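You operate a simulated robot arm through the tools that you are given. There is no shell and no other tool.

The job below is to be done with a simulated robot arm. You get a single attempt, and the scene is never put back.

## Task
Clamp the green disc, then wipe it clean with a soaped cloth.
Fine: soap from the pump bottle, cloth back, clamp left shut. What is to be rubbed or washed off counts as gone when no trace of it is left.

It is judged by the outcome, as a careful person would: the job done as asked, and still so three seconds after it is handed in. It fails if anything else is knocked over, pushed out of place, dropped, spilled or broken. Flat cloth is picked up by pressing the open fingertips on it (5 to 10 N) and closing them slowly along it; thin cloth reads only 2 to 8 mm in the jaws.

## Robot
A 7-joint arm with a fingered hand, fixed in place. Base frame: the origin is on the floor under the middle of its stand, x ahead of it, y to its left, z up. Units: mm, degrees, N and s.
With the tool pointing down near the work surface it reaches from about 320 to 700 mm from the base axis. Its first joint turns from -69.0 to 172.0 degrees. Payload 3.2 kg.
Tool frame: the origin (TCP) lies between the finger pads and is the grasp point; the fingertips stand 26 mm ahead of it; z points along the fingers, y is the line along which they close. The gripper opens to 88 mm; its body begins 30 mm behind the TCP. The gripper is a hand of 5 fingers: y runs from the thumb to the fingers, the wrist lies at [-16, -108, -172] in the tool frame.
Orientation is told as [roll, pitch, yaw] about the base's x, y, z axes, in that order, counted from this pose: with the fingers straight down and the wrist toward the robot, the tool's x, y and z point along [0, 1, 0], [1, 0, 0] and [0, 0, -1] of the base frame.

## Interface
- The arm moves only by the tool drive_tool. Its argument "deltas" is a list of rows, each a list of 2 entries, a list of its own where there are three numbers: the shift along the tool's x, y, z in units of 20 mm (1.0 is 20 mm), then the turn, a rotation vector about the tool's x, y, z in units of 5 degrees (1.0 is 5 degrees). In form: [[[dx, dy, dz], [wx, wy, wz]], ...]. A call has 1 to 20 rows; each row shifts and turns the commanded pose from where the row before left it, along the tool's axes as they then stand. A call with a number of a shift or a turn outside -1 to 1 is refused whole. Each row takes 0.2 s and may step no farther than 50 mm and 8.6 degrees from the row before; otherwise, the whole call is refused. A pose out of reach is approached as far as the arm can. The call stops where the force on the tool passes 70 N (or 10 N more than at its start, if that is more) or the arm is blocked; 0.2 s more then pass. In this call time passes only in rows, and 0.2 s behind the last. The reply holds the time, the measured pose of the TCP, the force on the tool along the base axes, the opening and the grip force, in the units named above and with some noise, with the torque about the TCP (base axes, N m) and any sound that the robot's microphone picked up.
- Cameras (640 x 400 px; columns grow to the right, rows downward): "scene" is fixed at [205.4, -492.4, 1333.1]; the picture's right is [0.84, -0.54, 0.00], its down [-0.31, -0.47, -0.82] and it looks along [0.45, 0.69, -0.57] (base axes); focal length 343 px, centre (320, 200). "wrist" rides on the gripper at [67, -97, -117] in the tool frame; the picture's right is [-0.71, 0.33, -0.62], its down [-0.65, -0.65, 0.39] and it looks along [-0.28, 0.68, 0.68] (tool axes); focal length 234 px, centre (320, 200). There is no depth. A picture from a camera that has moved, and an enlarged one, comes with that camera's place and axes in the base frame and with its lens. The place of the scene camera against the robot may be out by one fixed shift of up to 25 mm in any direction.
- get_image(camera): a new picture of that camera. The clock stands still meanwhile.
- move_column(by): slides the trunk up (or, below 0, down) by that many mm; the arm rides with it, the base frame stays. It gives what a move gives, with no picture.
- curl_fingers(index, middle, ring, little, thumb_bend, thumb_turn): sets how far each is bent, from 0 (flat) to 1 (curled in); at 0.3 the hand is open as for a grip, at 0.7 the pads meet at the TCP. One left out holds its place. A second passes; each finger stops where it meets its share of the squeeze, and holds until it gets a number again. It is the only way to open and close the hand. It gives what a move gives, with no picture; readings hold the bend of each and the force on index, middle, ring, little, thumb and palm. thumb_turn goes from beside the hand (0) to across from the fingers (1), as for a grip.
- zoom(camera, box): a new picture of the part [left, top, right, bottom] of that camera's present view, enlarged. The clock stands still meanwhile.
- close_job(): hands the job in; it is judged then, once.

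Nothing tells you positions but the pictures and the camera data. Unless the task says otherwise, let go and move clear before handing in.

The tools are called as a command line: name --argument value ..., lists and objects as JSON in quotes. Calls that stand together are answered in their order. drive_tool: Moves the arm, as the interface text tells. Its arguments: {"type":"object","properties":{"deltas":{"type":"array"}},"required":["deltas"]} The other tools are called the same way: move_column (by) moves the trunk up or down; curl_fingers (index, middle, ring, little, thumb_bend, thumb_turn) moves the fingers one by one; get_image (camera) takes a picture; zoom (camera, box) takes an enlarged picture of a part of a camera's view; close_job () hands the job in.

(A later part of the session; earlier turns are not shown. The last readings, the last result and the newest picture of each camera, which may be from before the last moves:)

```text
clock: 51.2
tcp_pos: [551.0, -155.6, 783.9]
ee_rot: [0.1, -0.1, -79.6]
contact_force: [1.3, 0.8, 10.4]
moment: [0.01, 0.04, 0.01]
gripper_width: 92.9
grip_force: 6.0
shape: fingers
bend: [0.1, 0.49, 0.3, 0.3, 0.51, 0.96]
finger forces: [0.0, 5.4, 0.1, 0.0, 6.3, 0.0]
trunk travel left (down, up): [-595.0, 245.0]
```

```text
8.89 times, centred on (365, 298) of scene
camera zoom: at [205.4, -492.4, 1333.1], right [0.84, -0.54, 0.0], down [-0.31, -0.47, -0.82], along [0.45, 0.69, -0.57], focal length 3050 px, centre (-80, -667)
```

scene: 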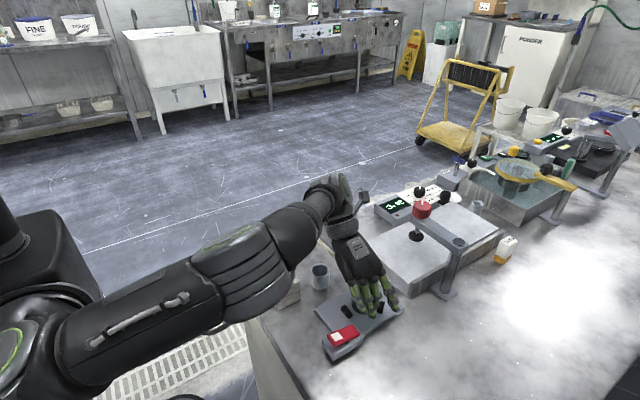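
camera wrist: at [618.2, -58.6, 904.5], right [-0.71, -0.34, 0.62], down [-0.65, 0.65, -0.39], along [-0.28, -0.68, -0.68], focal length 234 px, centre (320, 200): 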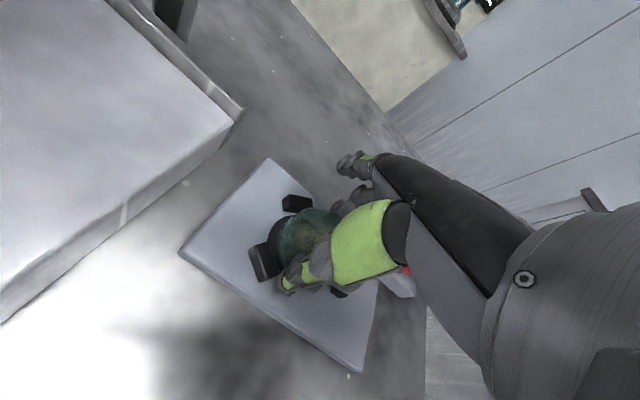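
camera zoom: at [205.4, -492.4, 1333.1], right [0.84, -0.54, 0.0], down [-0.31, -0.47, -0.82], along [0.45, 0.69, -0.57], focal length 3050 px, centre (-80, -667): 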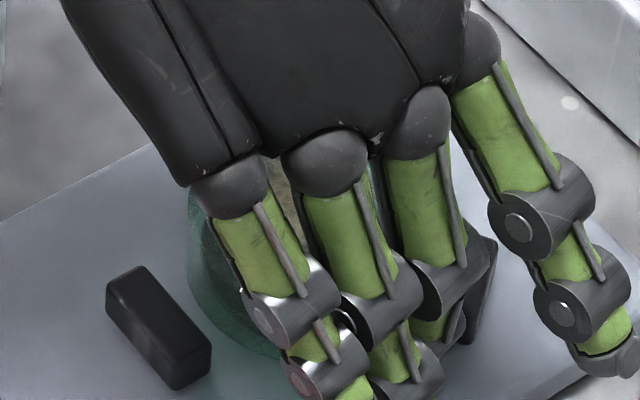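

There's 10 N straight down with almost no moment, so the disc is sitting on the pad. I'll ease the pressure slightly, then open the thumb and middle finger.

drive_tool --deltas '[[[0, 0, -0.05], [0, 0, 0]], [[0, 0, 0], [0, 0, 0]]]'

curl_fingers --middle 0.42 --thumb_bend 0.43

zoom --camera "wrist" --box '[230, 160, 370, 300]'

```text
clock: 51.8
tcp_pos: [552.2, -156.0, 783.2]
ee_rot: [0.0, 0.0, -79.7]
contact_force: [1.5, -0.1, 7.0]
moment: [-0.01, -0.01, 0.01]
gripper_width: 92.8
grip_force: 5.8
shape: fingers
bend: [0.1, 0.49, 0.3, 0.3, 0.51, 0.96]
finger forces: [0.0, 5.7, 0.0, 0.0, 6.0, 0.0]
trunk travel left (down, up): [-595.0, 245.0]
```

```text
clock: 52.8
tcp_pos: [551.1, -155.8, 782.6]
ee_rot: [0.0, 0.0, -79.7]
contact_force: [0.0, -0.2, 0.3]
moment: [-0.02, -0.01, -0.01]
gripper_width: 97.9
grip_force: 0.0
shape: fingers
bend: [0.1, 0.42, 0.3, 0.3, 0.43, 0.97]
finger forces: [0.1, 0.0, 0.0, 0.0, 0.0, 0.0]
trunk travel left (down, up): [-595.0, 245.0]
```

```text
2.86 times, centred on (300, 230) of wrist
camera zoom: at [600.5, -48.2, 901.4], right [-0.64, -0.45, 0.62], down [-0.76, 0.53, -0.39], along [-0.15, -0.72, -0.68], focal length 669 px, centre (377, 114)
```

zoom: 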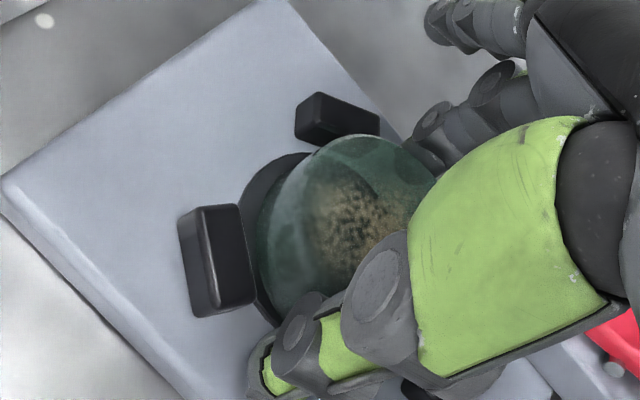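

The disc stays put on release. I'll open fully and lift straight up.

curl_fingers --middle 0.3 --thumb_bend 0.3

drive_tool --deltas '[[[0, 0, -0.3], [0, 0, 0]], [[0, 0, -0.6], [0, 0, 0]], [[0, 0, -0.9], [0, 0, 0]], [[0, 0, -0.9], [0, 0, 0]], [[0, 0, -0.9], [0, 0, 0]], [[0, 0, -0.9], [0, 0, 0]]]'

zoom --camera "wrist" --box '[180, 150, 380, 320]'

zoom --camera "scene" --box '[315, 260, 415, 360]'

```text
clock: 53.8
tcp_pos: [552.7, -156.9, 783.1]
ee_rot: [0.0, 0.0, -79.7]
contact_force: [-0.2, 0.3, 0.0]
moment: [0.01, 0.01, -0.05]
gripper_width: 110.9
grip_force: 0.0
shape: fingers
bend: [0.1, 0.3, 0.3, 0.3, 0.3, 0.97]
finger forces: [0.0, 0.1, 0.1, 0.0, 0.1, 0.1]
trunk travel left (down, up): [-595.0, 245.0]
```

```text
clock: 55.2
tcp_pos: [551.4, -154.7, 873.4]
ee_rot: [-0.1, 0.0, -79.7]
contact_force: [-0.1, 0.0, -0.5]
moment: [-0.01, -0.03, 0.03]
gripper_width: 111.3
grip_force: 0.2
shape: fingers
bend: [0.1, 0.3, 0.3, 0.3, 0.3, 0.97]
finger forces: [0.0, 0.1, 0.1, 0.0, 0.0, 0.0]
trunk travel left (down, up): [-595.0, 245.0]
```

```text
2.35 times, centred on (280, 235) of wrist
camera zoom: at [600.0, -48.0, 991.4], right [-0.64, -0.45, 0.62], down [-0.76, 0.53, -0.39], along [-0.15, -0.72, -0.68], focal length 551 px, centre (414, 118)
```

zoom: 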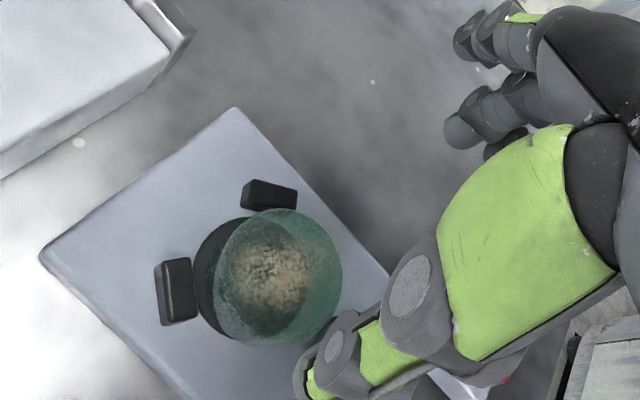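

```text
4.00 times, centred on (365, 310) of scene
camera zoom: at [205.4, -492.4, 1333.1], right [0.84, -0.54, 0.0], down [-0.31, -0.47, -0.82], along [0.45, 0.69, -0.57], focal length 1373 px, centre (140, -240)
```

zoom: 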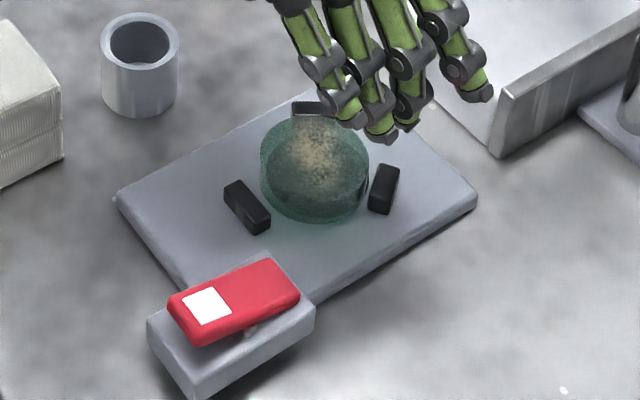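

The disc is seated among the jaws. Next is shutting the clamp: I'll move back and rotate to yaw ~0 to look at the rocker and press its raised white end.

drive_tool --deltas '[[[-0.908, 0.347, -0.3], [0, 0, 0]], [[-0.908, 0.347, -0.3], [0, 0, 0]], [[-0.908, 0.347, -0.3], [0, 0, 0]], [[-0.908, 0.347, -0.3], [0, 0, 0]], [[-0.908, 0.347, -0.3], [0, 0, 0]], [[-0.908, 0.347, -0.3], [0, 0, 0]]]'

drive_tool --deltas '[[[0, 0, 0], [0, 0, -1]], [[0, 0, 0], [0, 0, -1]], [[0, 0, 0], [0, 0, -1]], [[0, 0, 0], [0, 0, -1]], [[0, 0, 0], [0, 0, -1]], [[0, 0, 0], [0, 0, -1]], [[0, 0, 0], [0, 0, -1]], [[0, 0, 0], [0, 0, -1]], [[0, 0, 0], [0, 0, -1]], [[0, 0, 0], [0, 0, -1]], [[0, 0, 0], [0, 0, -1]], [[0, 0, 0], [0, 0, -1]], [[0, 0, 0], [0, 0, -1]], [[0, 0, 0], [0, 0, -1]], [[0, 0, 0], [0, 0, -1]], [[0, 0, 0], [0, 0, -1]]]'

get_image --camera "wrist"

get_image --camera "scene"

```text
clock: 56.6
tcp_pos: [454.3, -218.6, 909.4]
ee_rot: [0.0, -0.1, -79.7]
contact_force: [-0.2, 0.1, 0.1]
moment: [0.03, 0.02, 0.01]
gripper_width: 111.3
grip_force: 0.1
shape: fingers
bend: [0.1, 0.3, 0.3, 0.3, 0.3, 0.97]
finger forces: [0.0, 0.1, 0.0, 0.0, 0.0, 0.0]
trunk travel left (down, up): [-595.0, 245.0]
```

```text
clock: 60.0
tcp_pos: [452.8, -217.9, 908.1]
ee_rot: [0.1, 0.1, 0.4]
contact_force: [-0.4, 0.4, 0.5]
moment: [0.0, -0.04, 0.0]
gripper_width: 110.8
grip_force: 0.0
shape: fingers
bend: [0.1, 0.3, 0.3, 0.3, 0.3, 0.97]
finger forces: [0.0, 0.0, 0.1, 0.0, 0.0, 0.0]
trunk travel left (down, up): [-595.0, 245.0]
```

```text
taken
camera wrist: at [354.4, -150.7, 1027.3], right [0.34, -0.71, 0.62], down [-0.65, -0.65, -0.39], along [0.68, -0.27, -0.68], focal length 234 px, centre (320, 200)
```

wrist: 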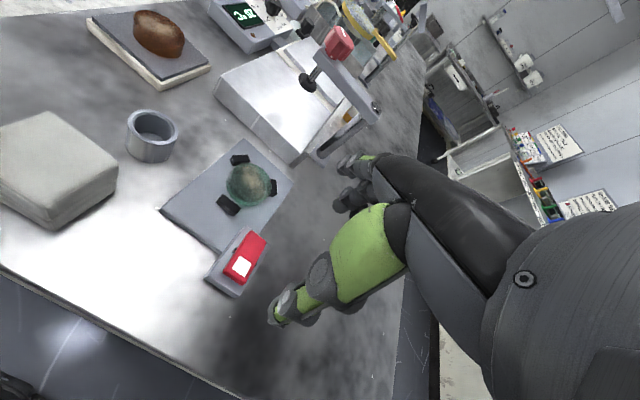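

```text
taken
```

scene: 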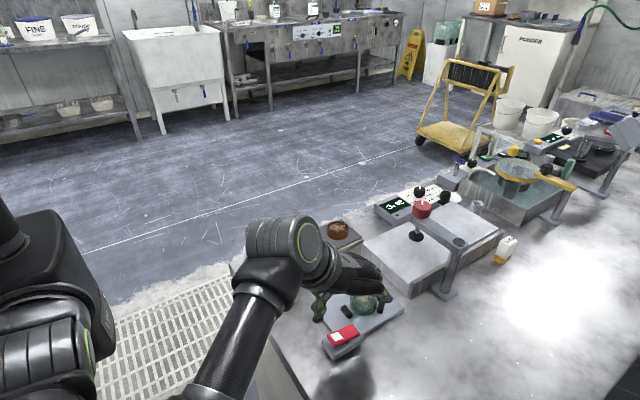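

zoom --camera "wrist" --box '[200, 210, 280, 310]'

zoom --camera "wrist" --box '[190, 130, 310, 230]'

zoom --camera "scene" --box '[315, 285, 405, 365]'

```text
4.00 times, centred on (240, 260) of wrist
camera zoom: at [354.4, -150.7, 1027.3], right [0.34, -0.71, 0.62], down [-0.65, -0.65, -0.39], along [0.68, -0.27, -0.68], focal length 937 px, centre (640, -40)
```

zoom: 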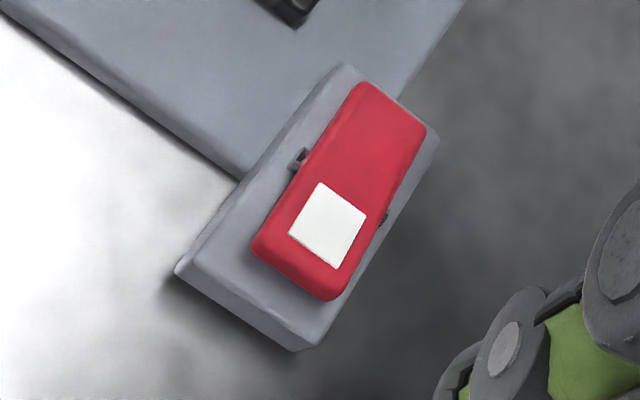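

```text
4.00 times, centred on (250, 180) of wrist
camera zoom: at [354.4, -150.7, 1027.3], right [0.34, -0.71, 0.62], down [-0.65, -0.65, -0.39], along [0.68, -0.27, -0.68], focal length 937 px, centre (600, 280)
```

zoom: 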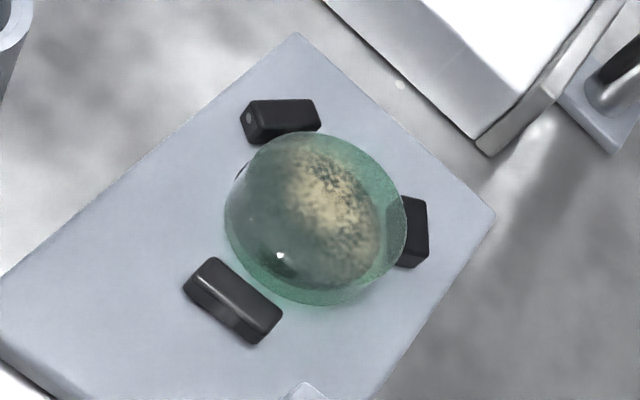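

```text
5.00 times, centred on (360, 325) of scene
camera zoom: at [205.4, -492.4, 1333.1], right [0.84, -0.54, 0.0], down [-0.31, -0.47, -0.82], along [0.45, 0.69, -0.57], focal length 1716 px, centre (120, -425)
```

zoom: 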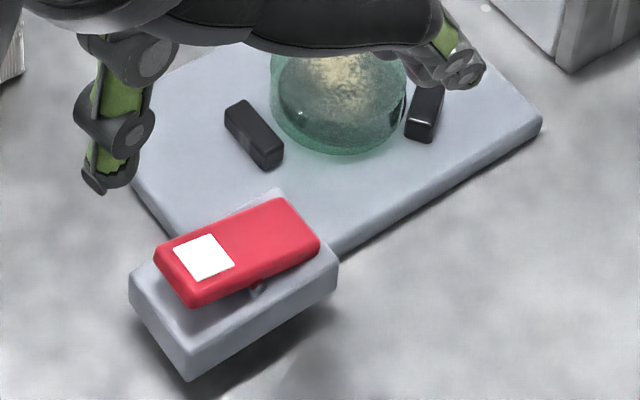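

The white pad centre is at ≈(448, -204, 785) and the rocker pivots near x≈463. I'll close the fingers into a compact tip and press the raised end near x≈443.

curl_fingers --index 0.68 --middle 0.68 --ring 0.68 --little 0.68 --thumb_bend 0.68

drive_tool --deltas '[[[0.8, -0.5, 0.9], [0, 0, 0]], [[0, 0, 0.9], [0, 0, 0]], [[0, 0, 0.9], [0, 0, 0]], [[0, 0, 0.9], [0, 0, 0]], [[0, 0, 0], [0, 0, 0]]]'

zoom --camera "scene" --box '[295, 265, 405, 365]'

zoom --camera "wrist" --box '[220, 150, 400, 330]'

```text
clock: 61.0
tcp_pos: [451.9, -217.0, 909.2]
ee_rot: [0.0, 0.0, 0.3]
contact_force: [0.8, -0.5, -0.9]
moment: [0.02, 0.0, 0.0]
gripper_width: 7.7
grip_force: 0.0
shape: fingers
bend: [0.68, 0.68, 0.68, 0.68, 0.68, 0.97]
finger forces: [0.0, 0.0, 0.0, 0.0, 0.1, 0.0]
trunk travel left (down, up): [-595.0, 245.0]
```

```text
clock: 62.2
tcp_pos: [441.0, -200.9, 837.1]
ee_rot: [0.0, 0.0, 0.3]
contact_force: [-0.3, 0.2, 0.0]
moment: [-0.02, -0.01, 0.0]
gripper_width: 7.5
grip_force: 0.1
shape: fingers
bend: [0.68, 0.68, 0.68, 0.68, 0.68, 0.97]
finger forces: [0.0, 0.0, 0.0, 0.0, 0.0, 0.1]
trunk travel left (down, up): [-595.0, 245.0]
```

```text
4.00 times, centred on (350, 315) of scene
camera zoom: at [205.4, -492.4, 1333.1], right [0.84, -0.54, 0.0], down [-0.31, -0.47, -0.82], along [0.45, 0.69, -0.57], focal length 1373 px, centre (200, -260)
```

zoom: 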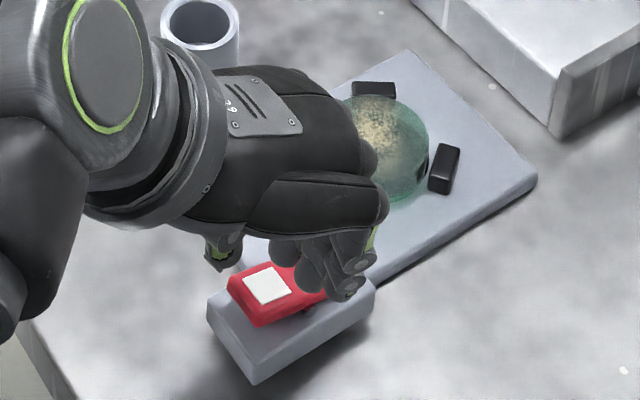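

```text
2.22 times, centred on (310, 240) of wrist
camera zoom: at [343.7, -134.7, 955.4], right [0.34, -0.71, 0.62], down [-0.65, -0.65, -0.39], along [0.68, -0.28, -0.68], focal length 520 px, centre (342, 111)
```

zoom: 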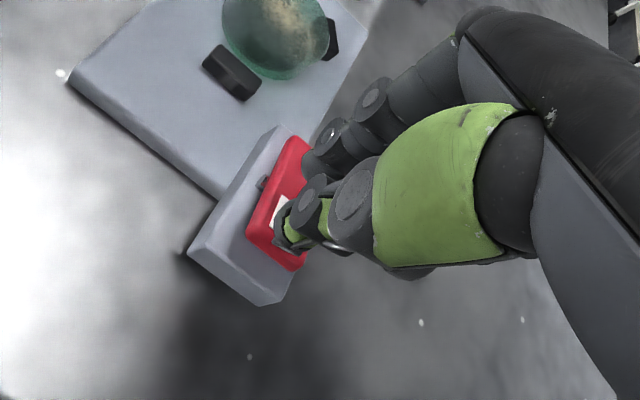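

drive_tool --deltas '[[[0, 0, 0.5], [0, 0, 0]], [[0, 0, 0.3], [0, 0, 0]], [[0, 0, 0.2], [0, 0, 0]], [[0, 0, 0], [0, 0, 0]]]'

drive_tool --deltas '[[[0, 0, 0.15], [0, 0, 0]], [[0, 0, 0.15], [0, 0, 0]], [[0, 0, 0], [0, 0, 0]]]'

zoom --camera "wrist" --box '[220, 150, 400, 330]'

```text
clock: 63.2
tcp_pos: [442.5, -200.5, 816.6]
ee_rot: [0.0, 0.0, 0.2]
contact_force: [0.2, 0.0, 0.4]
moment: [-0.01, 0.0, -0.02]
gripper_width: 7.6
grip_force: 0.1
shape: fingers
bend: [0.68, 0.68, 0.68, 0.68, 0.68, 0.97]
finger forces: [0.1, 0.0, 0.0, 0.0, 0.1, 0.0]
trunk travel left (down, up): [-595.0, 245.0]
```

```text
clock: 64.0
tcp_pos: [442.0, -201.5, 812.7]
ee_rot: [0.0, -0.1, 0.2]
contact_force: [-0.3, -0.8, 5.2]
moment: [-0.07, -0.05, 0.03]
gripper_width: 8.2
grip_force: 2.8
shape: fingers
bend: [0.68, 0.68, 0.68, 0.68, 0.68, 0.97]
finger forces: [0.0, 4.1, 0.0, 0.0, 1.2, 0.0]
trunk travel left (down, up): [-595.0, 245.0]
```

```text
2.22 times, centred on (310, 240) of wrist
camera zoom: at [343.2, -134.7, 930.3], right [0.33, -0.71, 0.62], down [-0.65, -0.65, -0.39], along [0.68, -0.28, -0.68], focal length 520 px, centre (342, 111)
```

zoom: 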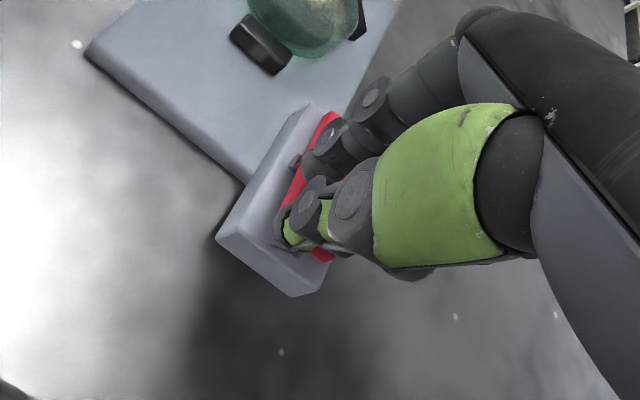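

Contact is at about 5 N on the raised end. I'll press down steadily.

drive_tool --deltas '[[[0, 0, 0.2], [0, 0, 0]], [[0, 0, 0.2], [0, 0, 0]], [[0, 0, 0], [0, 0, 0]]]'

zoom --camera "wrist" --box '[220, 100, 400, 300]'

```text
clock: 64.8
tcp_pos: [443.2, -201.2, 806.4]
ee_rot: [-0.1, -0.3, 0.3]
contact_force: [1.4, -0.1, 15.9]
moment: [-0.06, -0.2, 0.04]
gripper_width: 7.2
grip_force: 7.8
shape: fingers
bend: [0.68, 0.71, 0.68, 0.68, 0.68, 0.97]
finger forces: [7.9, 7.7, 0.1, 0.0, 0.0, 0.0]
trunk travel left (down, up): [-595.0, 245.0]
```

```text
2.00 times, centred on (310, 200) of wrist
camera zoom: at [343.4, -133.9, 923.5], right [0.33, -0.7, 0.63], down [-0.65, -0.65, -0.39], along [0.69, -0.28, -0.67], focal length 468 px, centre (340, 200)
```

zoom: 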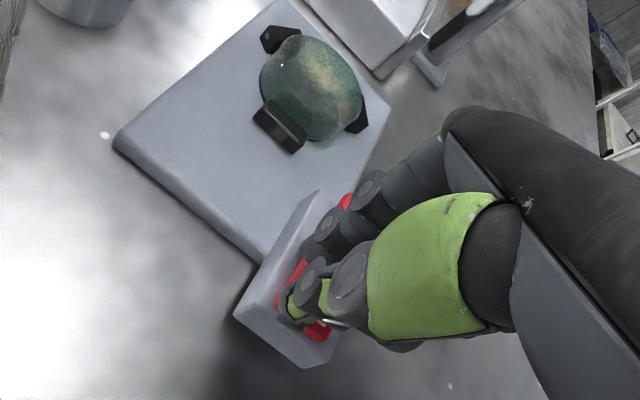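

The jaws have closed on the disc. I'll check the details before lifting off.

zoom --camera "wrist" --box '[220, 100, 340, 190]'

zoom --camera "scene" --box '[315, 275, 405, 365]'

```text
4.44 times, centred on (280, 145) of wrist
camera zoom: at [343.4, -133.9, 923.5], right [0.33, -0.7, 0.63], down [-0.65, -0.65, -0.39], along [0.69, -0.28, -0.67], focal length 1041 px, centre (498, 444)
```

zoom: 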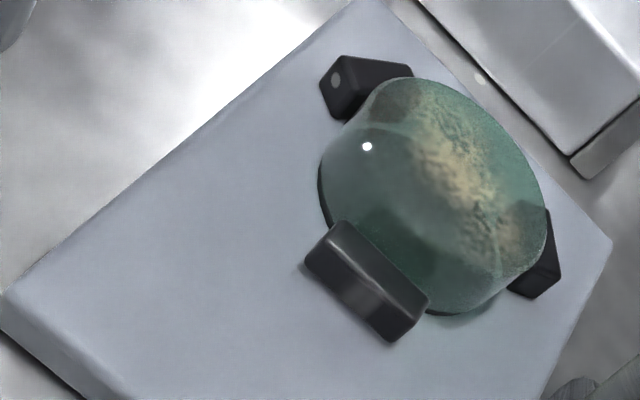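

```text
4.44 times, centred on (360, 320) of scene
camera zoom: at [205.4, -492.4, 1333.1], right [0.84, -0.54, 0.0], down [-0.31, -0.47, -0.82], along [0.45, 0.69, -0.57], focal length 1525 px, centre (142, -333)
```

zoom: 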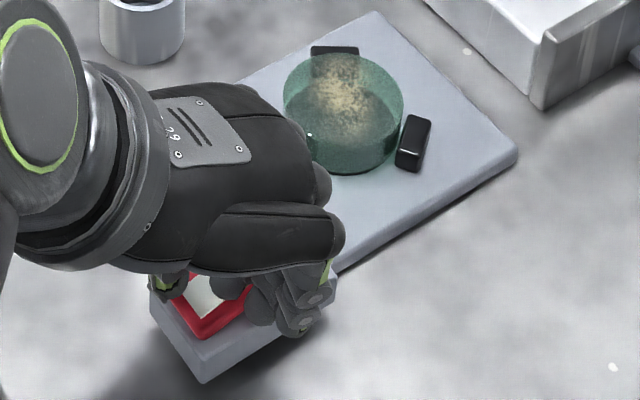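

drive_tool --deltas '[[[0, 0, -0.3], [0, 0, 0]], [[0, 0, -0.6], [0, 0, 0]], [[0, 0, -0.9], [0, 0, 0]], [[0, 0, -0.9], [0, 0, 0]], [[0, 0, -0.9], [0, 0, 0]], [[0, 0, -0.9], [0, 0, 0]]]'

zoom --camera "wrist" --box '[180, 120, 320, 300]'

zoom --camera "scene" --box '[315, 275, 405, 365]'

```text
clock: 66.2
tcp_pos: [441.3, -200.5, 891.7]
ee_rot: [0.0, 0.1, 0.3]
contact_force: [0.5, 0.7, -0.3]
moment: [0.01, 0.0, -0.01]
gripper_width: 7.4
grip_force: 0.1
shape: fingers
bend: [0.68, 0.68, 0.68, 0.68, 0.68, 0.97]
finger forces: [0.0, 0.1, 0.0, 0.0, 0.0, 0.1]
trunk travel left (down, up): [-595.0, 245.0]
```

```text
2.22 times, centred on (250, 210) of wrist
camera zoom: at [343.8, -133.7, 1010.9], right [0.34, -0.71, 0.62], down [-0.65, -0.65, -0.39], along [0.68, -0.28, -0.68], focal length 520 px, centre (476, 178)
```

zoom: 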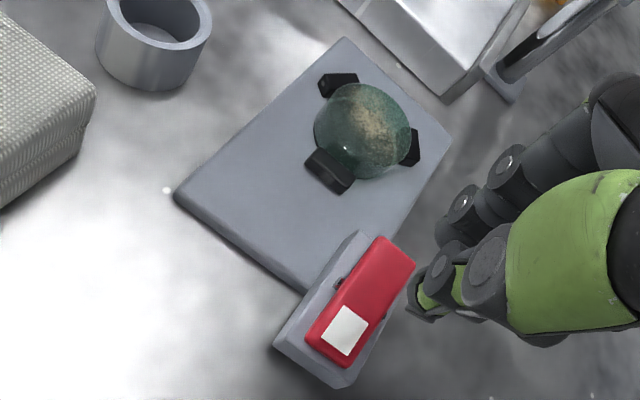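

```text
4.44 times, centred on (360, 320) of scene
camera zoom: at [205.4, -492.4, 1333.1], right [0.84, -0.54, 0.0], down [-0.31, -0.47, -0.82], along [0.45, 0.69, -0.57], focal length 1525 px, centre (142, -333)
```

zoom: 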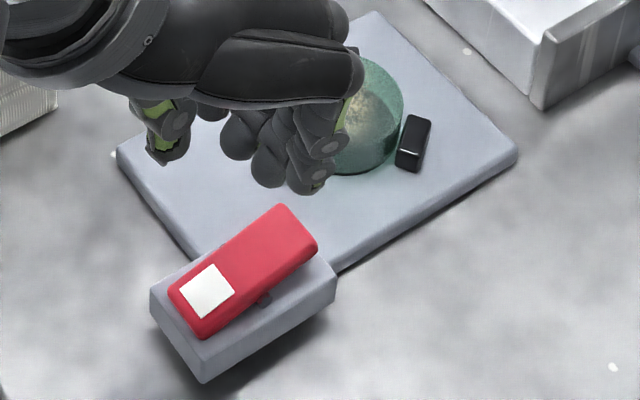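

The rocker has flipped, with its white end down, and the jaws hold the disc; the clamp stays shut. Next is the cloth: I'll open the hand and move above it at a safe height, then lower the trunk so the arm can reach down close in.

curl_fingers --index 0.3 --middle 0.3 --ring 0.3 --little 0.3 --thumb_bend 0.3

drive_tool --deltas '[[[0, 0, -1], [0, 0, 0]], [[0.5, 0, -1], [0, 0, 0]], [[0.9, -0.07, -0.2], [0, 0, 0]], [[0.9, -0.07, -0.2], [0, 0, 0]], [[0.9, -0.07, -0.2], [0, 0, 0]], [[0.9, -0.07, -0.2], [0, 0, 0]], [[0.9, -0.07, 0], [0, 0, 0]], [[0.9, -0.07, 0], [0, 0, 0]], [[0.9, -0.07, 0], [0, 0, 0]], [[0.9, -0.07, 0], [0, 0, 0]], [[0.9, -0.07, 0], [0, 0, 0]]]'

get_image --camera "wrist"

get_image --camera "scene"

```text
clock: 67.2
tcp_pos: [442.0, -199.7, 892.1]
ee_rot: [0.0, 0.0, 0.2]
contact_force: [0.0, 0.7, -0.2]
moment: [0.04, -0.02, -0.02]
gripper_width: 87.4
grip_force: 0.0
shape: fingers
bend: [0.3, 0.3, 0.3, 0.3, 0.3, 0.97]
finger forces: [0.1, 0.0, 0.0, 0.0, 0.0, 0.1]
trunk travel left (down, up): [-595.0, 245.0]
```

```text
clock: 69.6
tcp_pos: [428.5, -29.0, 947.4]
ee_rot: [0.1, 0.1, 0.3]
contact_force: [-0.4, 0.2, -0.8]
moment: [0.04, 0.01, -0.01]
gripper_width: 87.4
grip_force: 0.0
shape: fingers
bend: [0.3, 0.3, 0.3, 0.3, 0.3, 0.97]
finger forces: [0.0, 0.0, 0.0, 0.0, 0.0, 0.1]
trunk travel left (down, up): [-595.0, 245.0]
```

```text
taken
camera wrist: at [330.6, 37.4, 1067.0], right [0.34, -0.71, 0.62], down [-0.65, -0.65, -0.39], along [0.68, -0.28, -0.68], focal length 234 px, centre (320, 200)
```

wrist: 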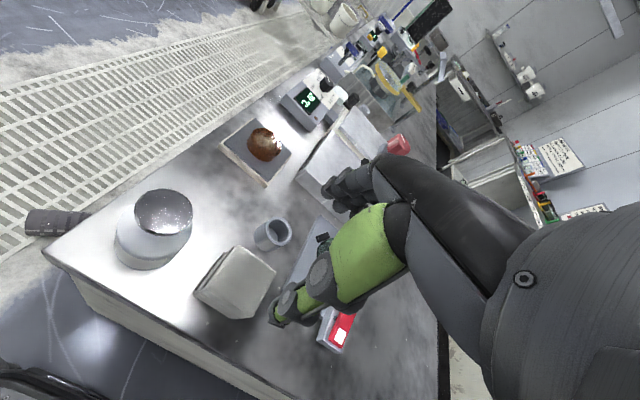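

```text
taken
```

scene: 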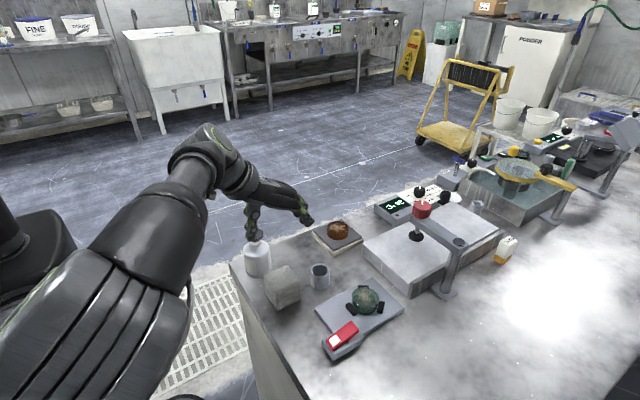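

zoom --camera "wrist" --box '[180, 230, 290, 330]'

zoom --camera "scene" --box '[255, 255, 335, 315]'

zoom --camera "scene" --box '[335, 275, 395, 325]'

```text
4.00 times, centred on (235, 280) of wrist
camera zoom: at [330.6, 37.4, 1067.0], right [0.34, -0.71, 0.62], down [-0.65, -0.65, -0.39], along [0.68, -0.28, -0.68], focal length 937 px, centre (660, -120)
```

zoom: 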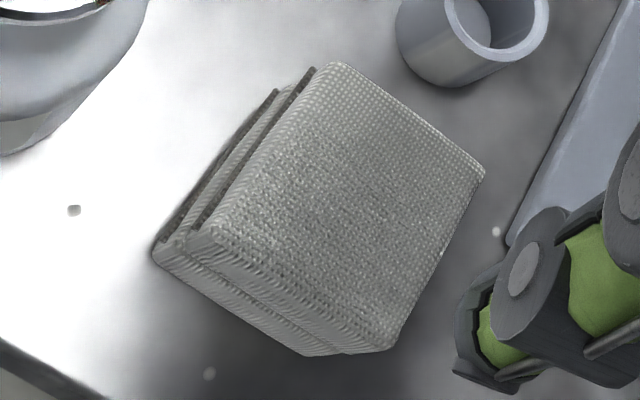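

```text
6.67 times, centred on (295, 285) of scene
camera zoom: at [205.4, -492.4, 1333.1], right [0.84, -0.54, 0.0], down [-0.31, -0.47, -0.82], along [0.45, 0.69, -0.57], focal length 2288 px, centre (487, -367)
```

zoom: 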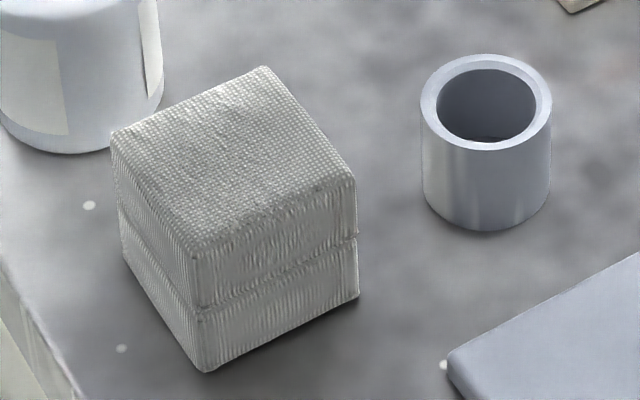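

```text
8.00 times, centred on (365, 300) of scene
camera zoom: at [205.4, -492.4, 1333.1], right [0.84, -0.54, 0.0], down [-0.31, -0.47, -0.82], along [0.45, 0.69, -0.57], focal length 2745 px, centre (-40, -600)
```

zoom: 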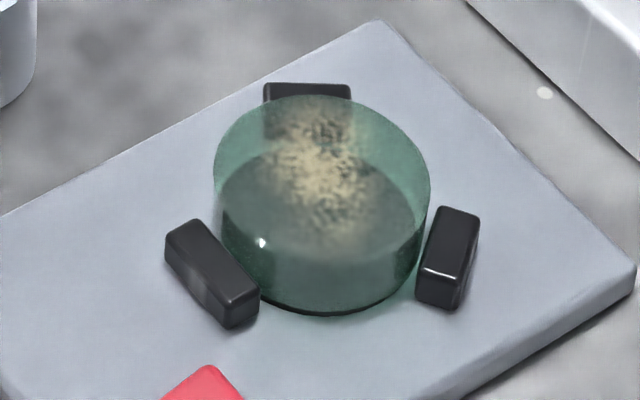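

The cloth block measures x 395–452, y -65 to -7, z 742–799. The TCP is already well placed above it. I'll lower the trunk by 100.

move_column --by -100

get_image --camera "scene"

get_image --camera "wrist"

```text
clock: 70.9
tcp_pos: [428.5, -29.4, 848.4]
ee_rot: [0.0, 0.0, 0.3]
contact_force: [0.0, 1.0, 0.0]
moment: [0.01, -0.02, 0.0]
gripper_width: 87.9
grip_force: 0.1
shape: fingers
bend: [0.3, 0.3, 0.3, 0.3, 0.3, 0.97]
finger forces: [0.0, 0.0, 0.0, 0.0, 0.0, 0.1]
trunk travel left (down, up): [-495.0, 345.0]
```

```text
taken
```

scene: 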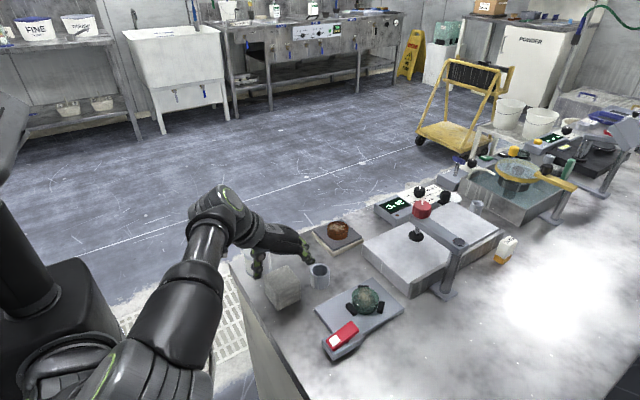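

```text
taken
camera wrist: at [330.4, 36.6, 967.1], right [0.34, -0.71, 0.62], down [-0.65, -0.65, -0.39], along [0.68, -0.28, -0.68], focal length 234 px, centre (320, 200)
```

wrist: 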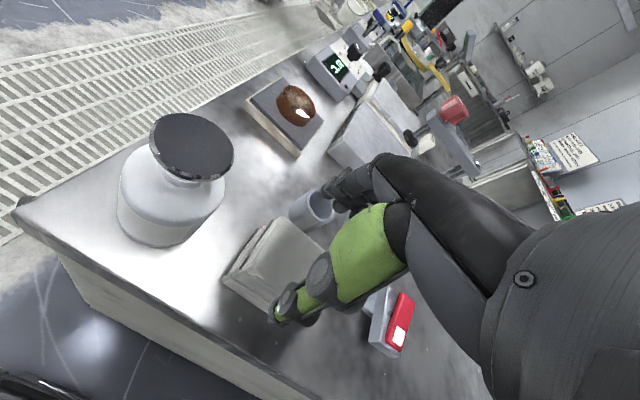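

drive_tool --deltas '[[[0, -0.24, 0.4], [0, 0, 0]], [[0, 0, 0.5], [0, 0, 0]], [[0, 0, 0.5], [0, 0, 0]], [[0, 0, 0], [0, 0, 0]]]'

zoom --camera "scene" --box '[230, 220, 340, 320]'

zoom --camera "wrist" --box '[200, 150, 400, 350]'

```text
clock: 71.9
tcp_pos: [423.6, -29.6, 820.7]
ee_rot: [0.0, 0.0, 0.3]
contact_force: [-0.7, 1.2, 0.0]
moment: [0.01, 0.01, -0.03]
gripper_width: 87.3
grip_force: 0.1
shape: fingers
bend: [0.3, 0.3, 0.3, 0.3, 0.3, 0.97]
finger forces: [0.0, 0.1, 0.0, 0.0, 0.0, 0.0]
trunk travel left (down, up): [-495.0, 345.0]
```

```text
4.00 times, centred on (285, 270) of scene
camera zoom: at [205.4, -492.4, 1333.1], right [0.84, -0.54, 0.0], down [-0.31, -0.47, -0.82], along [0.45, 0.69, -0.57], focal length 1373 px, centre (460, -80)
```

zoom: 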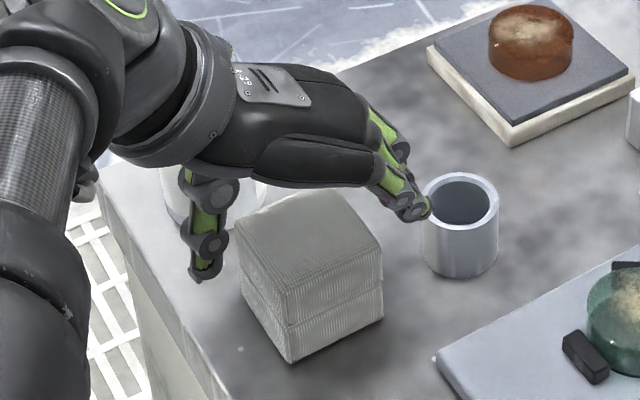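

```text
2.00 times, centred on (300, 250) of wrist
camera zoom: at [325.3, 36.4, 938.9], right [0.34, -0.71, 0.62], down [-0.65, -0.65, -0.39], along [0.68, -0.28, -0.68], focal length 468 px, centre (360, 100)
```

zoom: 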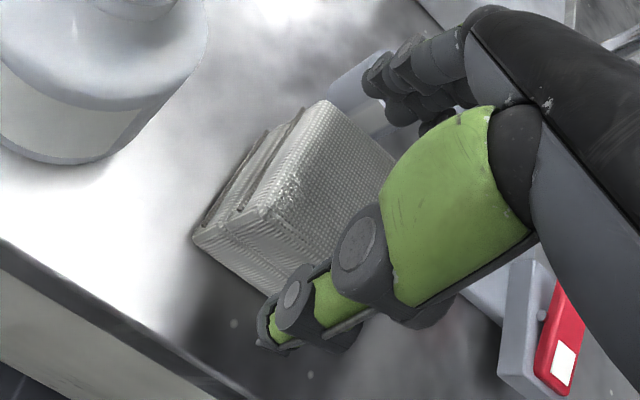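

drive_tool --deltas '[[[0, 0, 0.5], [0, 0, 0]], [[0, 0, 0.5], [0, 0, 0]], [[0, 0, 0.4], [0, 0, 0]], [[0, 0, 0.1], [0, 0, 0]], [[0, 0, 0], [0, 0, 0]]]'

zoom --camera "scene" --box '[230, 220, 340, 320]'

zoom --camera "wrist" --box '[200, 150, 400, 350]'

```text
clock: 73.1
tcp_pos: [424.3, -30.0, 791.0]
ee_rot: [0.0, 0.0, 0.3]
contact_force: [1.1, -0.1, 0.2]
moment: [0.01, -0.02, 0.0]
gripper_width: 87.7
grip_force: 0.2
shape: fingers
bend: [0.3, 0.3, 0.3, 0.3, 0.3, 0.97]
finger forces: [0.2, 0.0, 0.0, 0.0, 0.0, 0.0]
trunk travel left (down, up): [-495.0, 345.0]
```

```text
4.00 times, centred on (285, 270) of scene
camera zoom: at [205.4, -492.4, 1333.1], right [0.84, -0.54, 0.0], down [-0.31, -0.47, -0.82], along [0.45, 0.69, -0.57], focal length 1373 px, centre (460, -80)
```

zoom: 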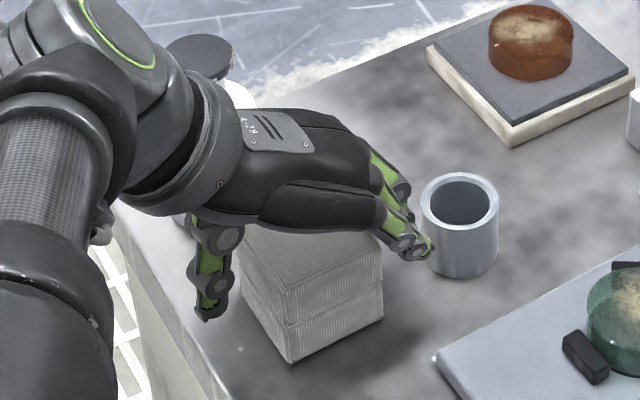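

```text
2.00 times, centred on (300, 250) of wrist
camera zoom: at [325.3, 36.6, 909.1], right [0.34, -0.71, 0.62], down [-0.65, -0.65, -0.39], along [0.68, -0.28, -0.68], focal length 468 px, centre (360, 100)
```

zoom: 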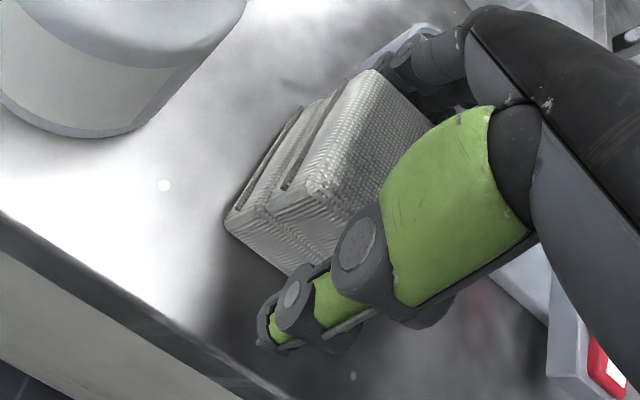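

The fingers straddle the cloth with clear space to the cup. I'll close slowly.

curl_fingers --index 0.43 --middle 0.43 --ring 0.43 --thumb_bend 0.43

curl_fingers --index 0.5 --middle 0.5 --ring 0.5 --thumb_bend 0.5

zoom --camera "scene" --box '[230, 220, 340, 320]'

zoom --camera "wrist" --box '[200, 150, 400, 350]'

```text
clock: 74.1
tcp_pos: [422.6, -30.3, 790.7]
ee_rot: [0.0, 0.0, 0.2]
contact_force: [-0.4, -0.1, 1.1]
moment: [0.0, -0.01, 0.01]
gripper_width: 70.1
grip_force: 6.9
shape: fingers
bend: [0.4, 0.42, 0.42, 0.3, 0.39, 0.97]
finger forces: [4.5, 0.5, 1.5, 0.0, 6.2, 0.1]
trunk travel left (down, up): [-495.0, 345.0]
```

```text
clock: 75.1
tcp_pos: [423.4, -30.4, 790.9]
ee_rot: [0.0, -0.1, 0.3]
contact_force: [0.2, -0.3, 2.0]
moment: [0.04, 0.02, 0.03]
gripper_width: 69.7
grip_force: 16.1
shape: fingers
bend: [0.42, 0.48, 0.48, 0.3, 0.39, 0.96]
finger forces: [10.7, 1.7, 3.9, 0.0, 16.0, 0.1]
trunk travel left (down, up): [-495.0, 345.0]
```

```text
4.00 times, centred on (285, 270) of scene
camera zoom: at [205.4, -492.4, 1333.1], right [0.84, -0.54, 0.0], down [-0.31, -0.47, -0.82], along [0.45, 0.69, -0.57], focal length 1373 px, centre (460, -80)
```

zoom: 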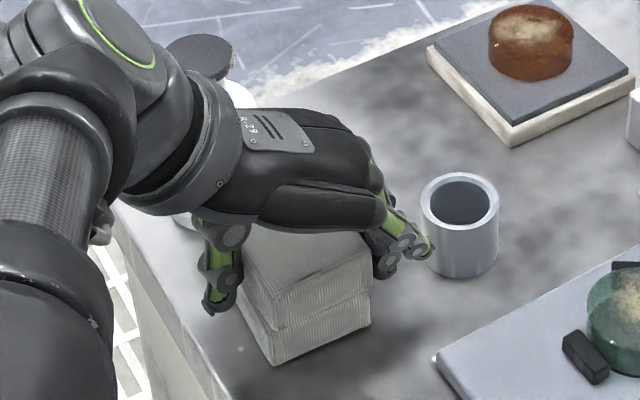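

```text
2.00 times, centred on (300, 250) of wrist
camera zoom: at [325.3, 36.6, 909.3], right [0.34, -0.71, 0.62], down [-0.65, -0.65, -0.39], along [0.68, -0.28, -0.68], focal length 468 px, centre (360, 100)
```

zoom: 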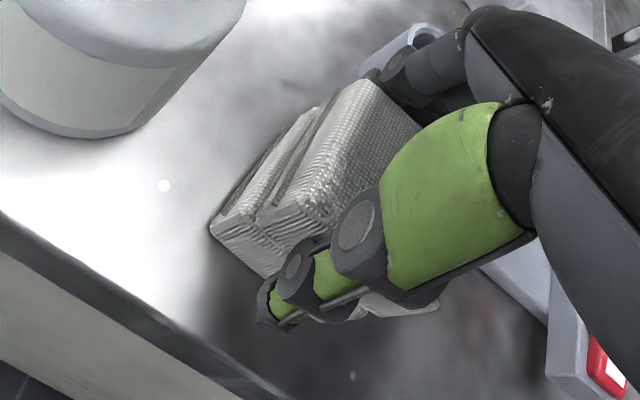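

The grip is firm at 16 N. I'll lift a little and check.

drive_tool --deltas '[[[0, 0, -0.3], [0, 0, 0]], [[0, 0, -0.5], [0, 0, 0]], [[0, 0, -0.7], [0, 0, 0]], [[0, 0, 0], [0, 0, 0]]]'

zoom --camera "scene" --box '[230, 210, 340, 310]'

zoom --camera "wrist" --box '[180, 150, 400, 370]'

```text
clock: 76.1
tcp_pos: [423.7, -29.5, 820.3]
ee_rot: [0.0, 0.0, 0.3]
contact_force: [0.0, -0.4, -0.8]
moment: [-0.02, 0.0, -0.01]
gripper_width: 69.2
grip_force: 15.8
shape: fingers
bend: [0.42, 0.48, 0.48, 0.3, 0.39, 0.96]
finger forces: [10.3, 1.7, 3.8, 0.0, 15.9, 0.0]
trunk travel left (down, up): [-495.0, 345.0]
```

```text
4.00 times, centred on (285, 260) of scene
camera zoom: at [205.4, -492.4, 1333.1], right [0.84, -0.54, 0.0], down [-0.31, -0.47, -0.82], along [0.45, 0.69, -0.57], focal length 1373 px, centre (460, -40)
```

zoom: 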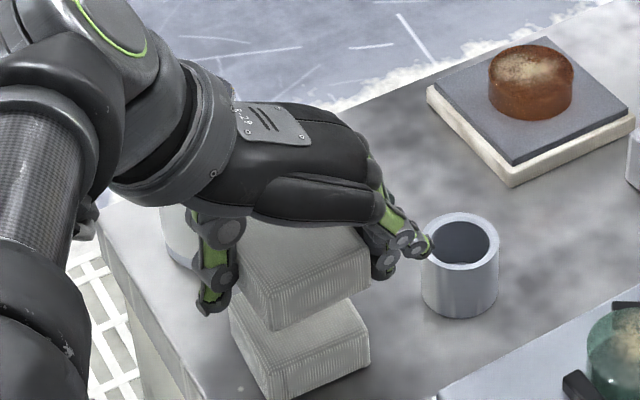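

```text
1.82 times, centred on (290, 260) of wrist
camera zoom: at [325.6, 36.9, 939.1], right [0.34, -0.71, 0.62], down [-0.65, -0.65, -0.39], along [0.68, -0.28, -0.68], focal length 426 px, centre (374, 91)
```

zoom: 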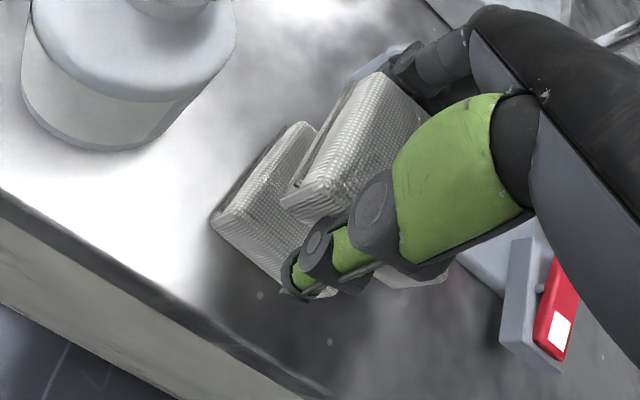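

That's a stack of two folded cloths: I lifted the top one, and my fingertips stick out below it. The stack also shifted about 8 mm toward the robot as I closed. I'll set it back down, slide the stack back by (+8, -3), and re-grip higher on only the top cloth.

drive_tool --deltas '[[[0, 0, 0.7], [0, 0, 0]], [[0, 0, 0.5], [0, 0, 0]], [[0, 0, 0.25], [0, 0, 0]], [[0, 0, 0], [0, 0, 0]]]'

zoom --camera "scene" --box '[230, 220, 340, 320]'

```text
clock: 77.1
tcp_pos: [423.6, -30.1, 791.4]
ee_rot: [0.0, 0.0, 0.4]
contact_force: [0.5, 0.3, -0.3]
moment: [0.02, 0.02, 0.0]
gripper_width: 69.1
grip_force: 16.1
shape: fingers
bend: [0.42, 0.48, 0.48, 0.3, 0.39, 0.96]
finger forces: [10.3, 1.5, 3.8, 0.0, 15.9, 0.1]
trunk travel left (down, up): [-495.0, 345.0]
```

```text
4.00 times, centred on (285, 270) of scene
camera zoom: at [205.4, -492.4, 1333.1], right [0.84, -0.54, 0.0], down [-0.31, -0.47, -0.82], along [0.45, 0.69, -0.57], focal length 1373 px, centre (460, -80)
```

zoom: 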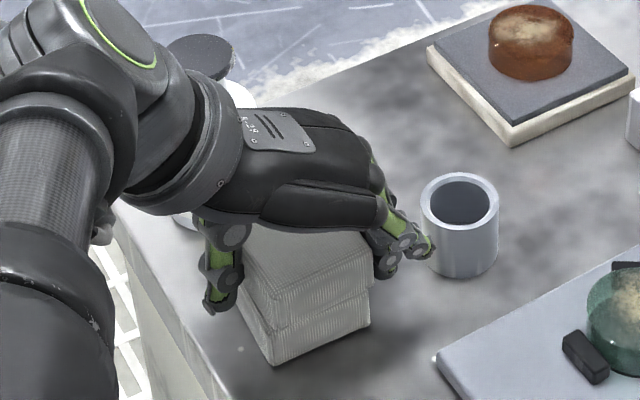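

drive_tool --deltas '[[[-0.05, 0.13, 0], [0, 0, 0]], [[-0.05, 0.13, 0], [0, 0, 0]], [[-0.05, 0.14, 0], [0, 0, 0]], [[0, 0, 0], [0, 0, 0]]]'

zoom --camera "scene" --box '[230, 220, 340, 320]'

```text
clock: 78.1
tcp_pos: [431.7, -33.2, 790.5]
ee_rot: [0.0, 0.0, 0.4]
contact_force: [-0.1, 1.2, -0.2]
moment: [0.0, 0.02, -0.01]
gripper_width: 69.4
grip_force: 15.9
shape: fingers
bend: [0.42, 0.48, 0.48, 0.3, 0.39, 0.96]
finger forces: [10.2, 1.6, 3.8, 0.1, 16.0, 0.1]
trunk travel left (down, up): [-495.0, 345.0]
```

```text
4.00 times, centred on (285, 270) of scene
camera zoom: at [205.4, -492.4, 1333.1], right [0.84, -0.54, 0.0], down [-0.31, -0.47, -0.82], along [0.45, 0.69, -0.57], focal length 1373 px, centre (460, -80)
```

zoom: 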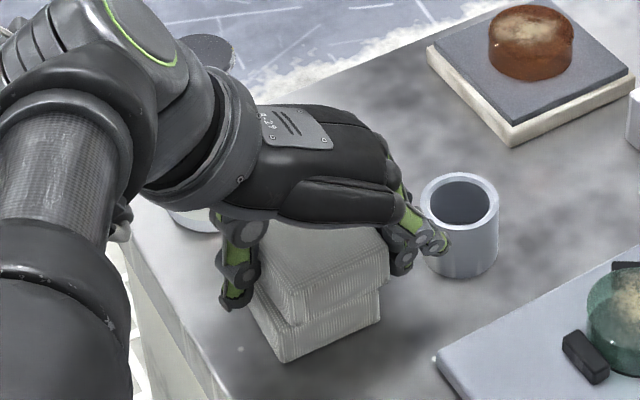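

drive_tool --deltas '[[[0, 0.12, 0], [0, 0, 0]], [[0, 0.1, 0], [0, 0, 0]], [[0, 0, 0], [0, 0, 0]]]'

zoom --camera "scene" --box '[230, 220, 340, 320]'

zoom --camera "wrist" --box '[180, 150, 400, 370]'

```text
clock: 78.9
tcp_pos: [437.1, -32.1, 790.0]
ee_rot: [-0.1, 0.0, 0.3]
contact_force: [-0.2, 0.2, -1.0]
moment: [-0.01, 0.03, -0.03]
gripper_width: 69.8
grip_force: 15.5
shape: fingers
bend: [0.42, 0.48, 0.48, 0.3, 0.39, 0.96]
finger forces: [10.3, 1.6, 3.7, 0.0, 16.0, 0.0]
trunk travel left (down, up): [-495.0, 345.0]
```

```text
4.00 times, centred on (285, 270) of scene
camera zoom: at [205.4, -492.4, 1333.1], right [0.84, -0.54, 0.0], down [-0.31, -0.47, -0.82], along [0.45, 0.69, -0.57], focal length 1373 px, centre (460, -80)
```

zoom: 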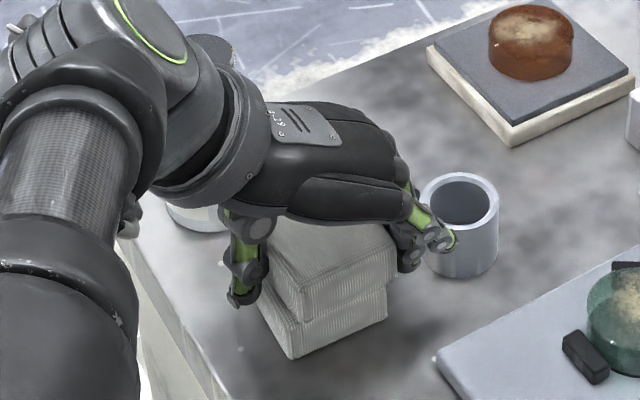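

```text
1.82 times, centred on (290, 260) of wrist
camera zoom: at [338.3, 33.4, 909.7], right [0.34, -0.71, 0.62], down [-0.65, -0.65, -0.39], along [0.68, -0.28, -0.68], focal length 426 px, centre (374, 91)
```

zoom: 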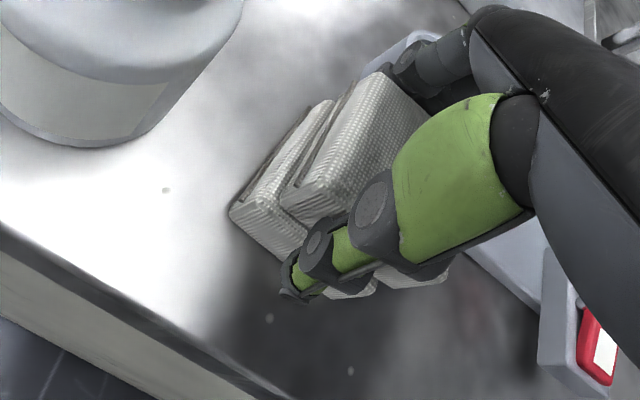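

The lower cloth is now within about 3 mm of its original place. I'll release the top cloth, rise 22 mm, and re-grip so its lower half sticks out below the fingertips.

curl_fingers --index 0.3 --middle 0.3 --ring 0.3 --thumb_bend 0.3

drive_tool --deltas '[[[0, 0, -0.3], [0, 0, 0]], [[0, 0, -0.4], [0, 0, 0]], [[0, 0, -0.4], [0, 0, 0]], [[0, 0, 0], [0, 0, 0]]]'

zoom --camera "scene" --box '[230, 210, 340, 310]'

zoom --camera "wrist" --box '[180, 150, 400, 370]'

```text
clock: 79.9
tcp_pos: [435.1, -32.7, 791.4]
ee_rot: [-0.1, -0.1, 0.4]
contact_force: [-4.6, 0.9, 2.0]
moment: [0.0, 0.01, 0.04]
gripper_width: 87.6
grip_force: 3.0
shape: fingers
bend: [0.3, 0.34, 0.3, 0.3, 0.3, 0.97]
finger forces: [0.1, 5.8, 0.0, 0.0, 0.1, 0.0]
trunk travel left (down, up): [-495.0, 345.0]
```

```text
clock: 80.9
tcp_pos: [436.6, -33.0, 815.4]
ee_rot: [0.0, 0.0, 0.3]
contact_force: [-0.1, 0.5, -0.6]
moment: [0.02, 0.0, 0.0]
gripper_width: 87.6
grip_force: 0.1
shape: fingers
bend: [0.3, 0.3, 0.3, 0.3, 0.3, 0.97]
finger forces: [0.0, 0.0, 0.1, 0.1, 0.1, 0.1]
trunk travel left (down, up): [-495.0, 345.0]
```

```text
4.00 times, centred on (285, 260) of scene
camera zoom: at [205.4, -492.4, 1333.1], right [0.84, -0.54, 0.0], down [-0.31, -0.47, -0.82], along [0.45, 0.69, -0.57], focal length 1373 px, centre (460, -40)
```

zoom: 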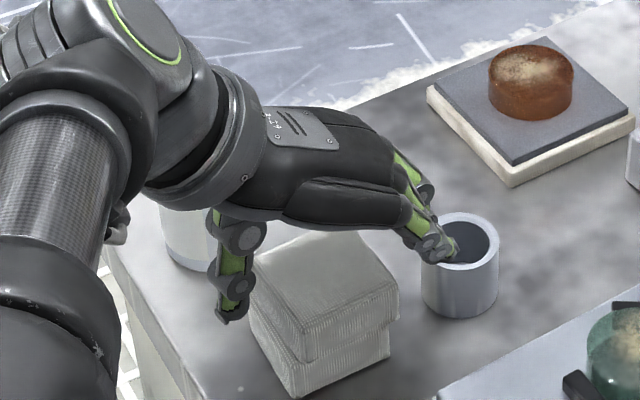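

```text
1.82 times, centred on (290, 260) of wrist
camera zoom: at [338.1, 33.3, 933.0], right [0.34, -0.71, 0.62], down [-0.65, -0.65, -0.39], along [0.68, -0.28, -0.68], focal length 426 px, centre (374, 91)
```

zoom: 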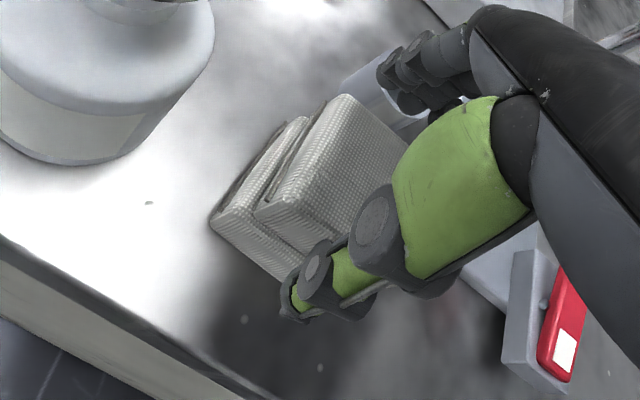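

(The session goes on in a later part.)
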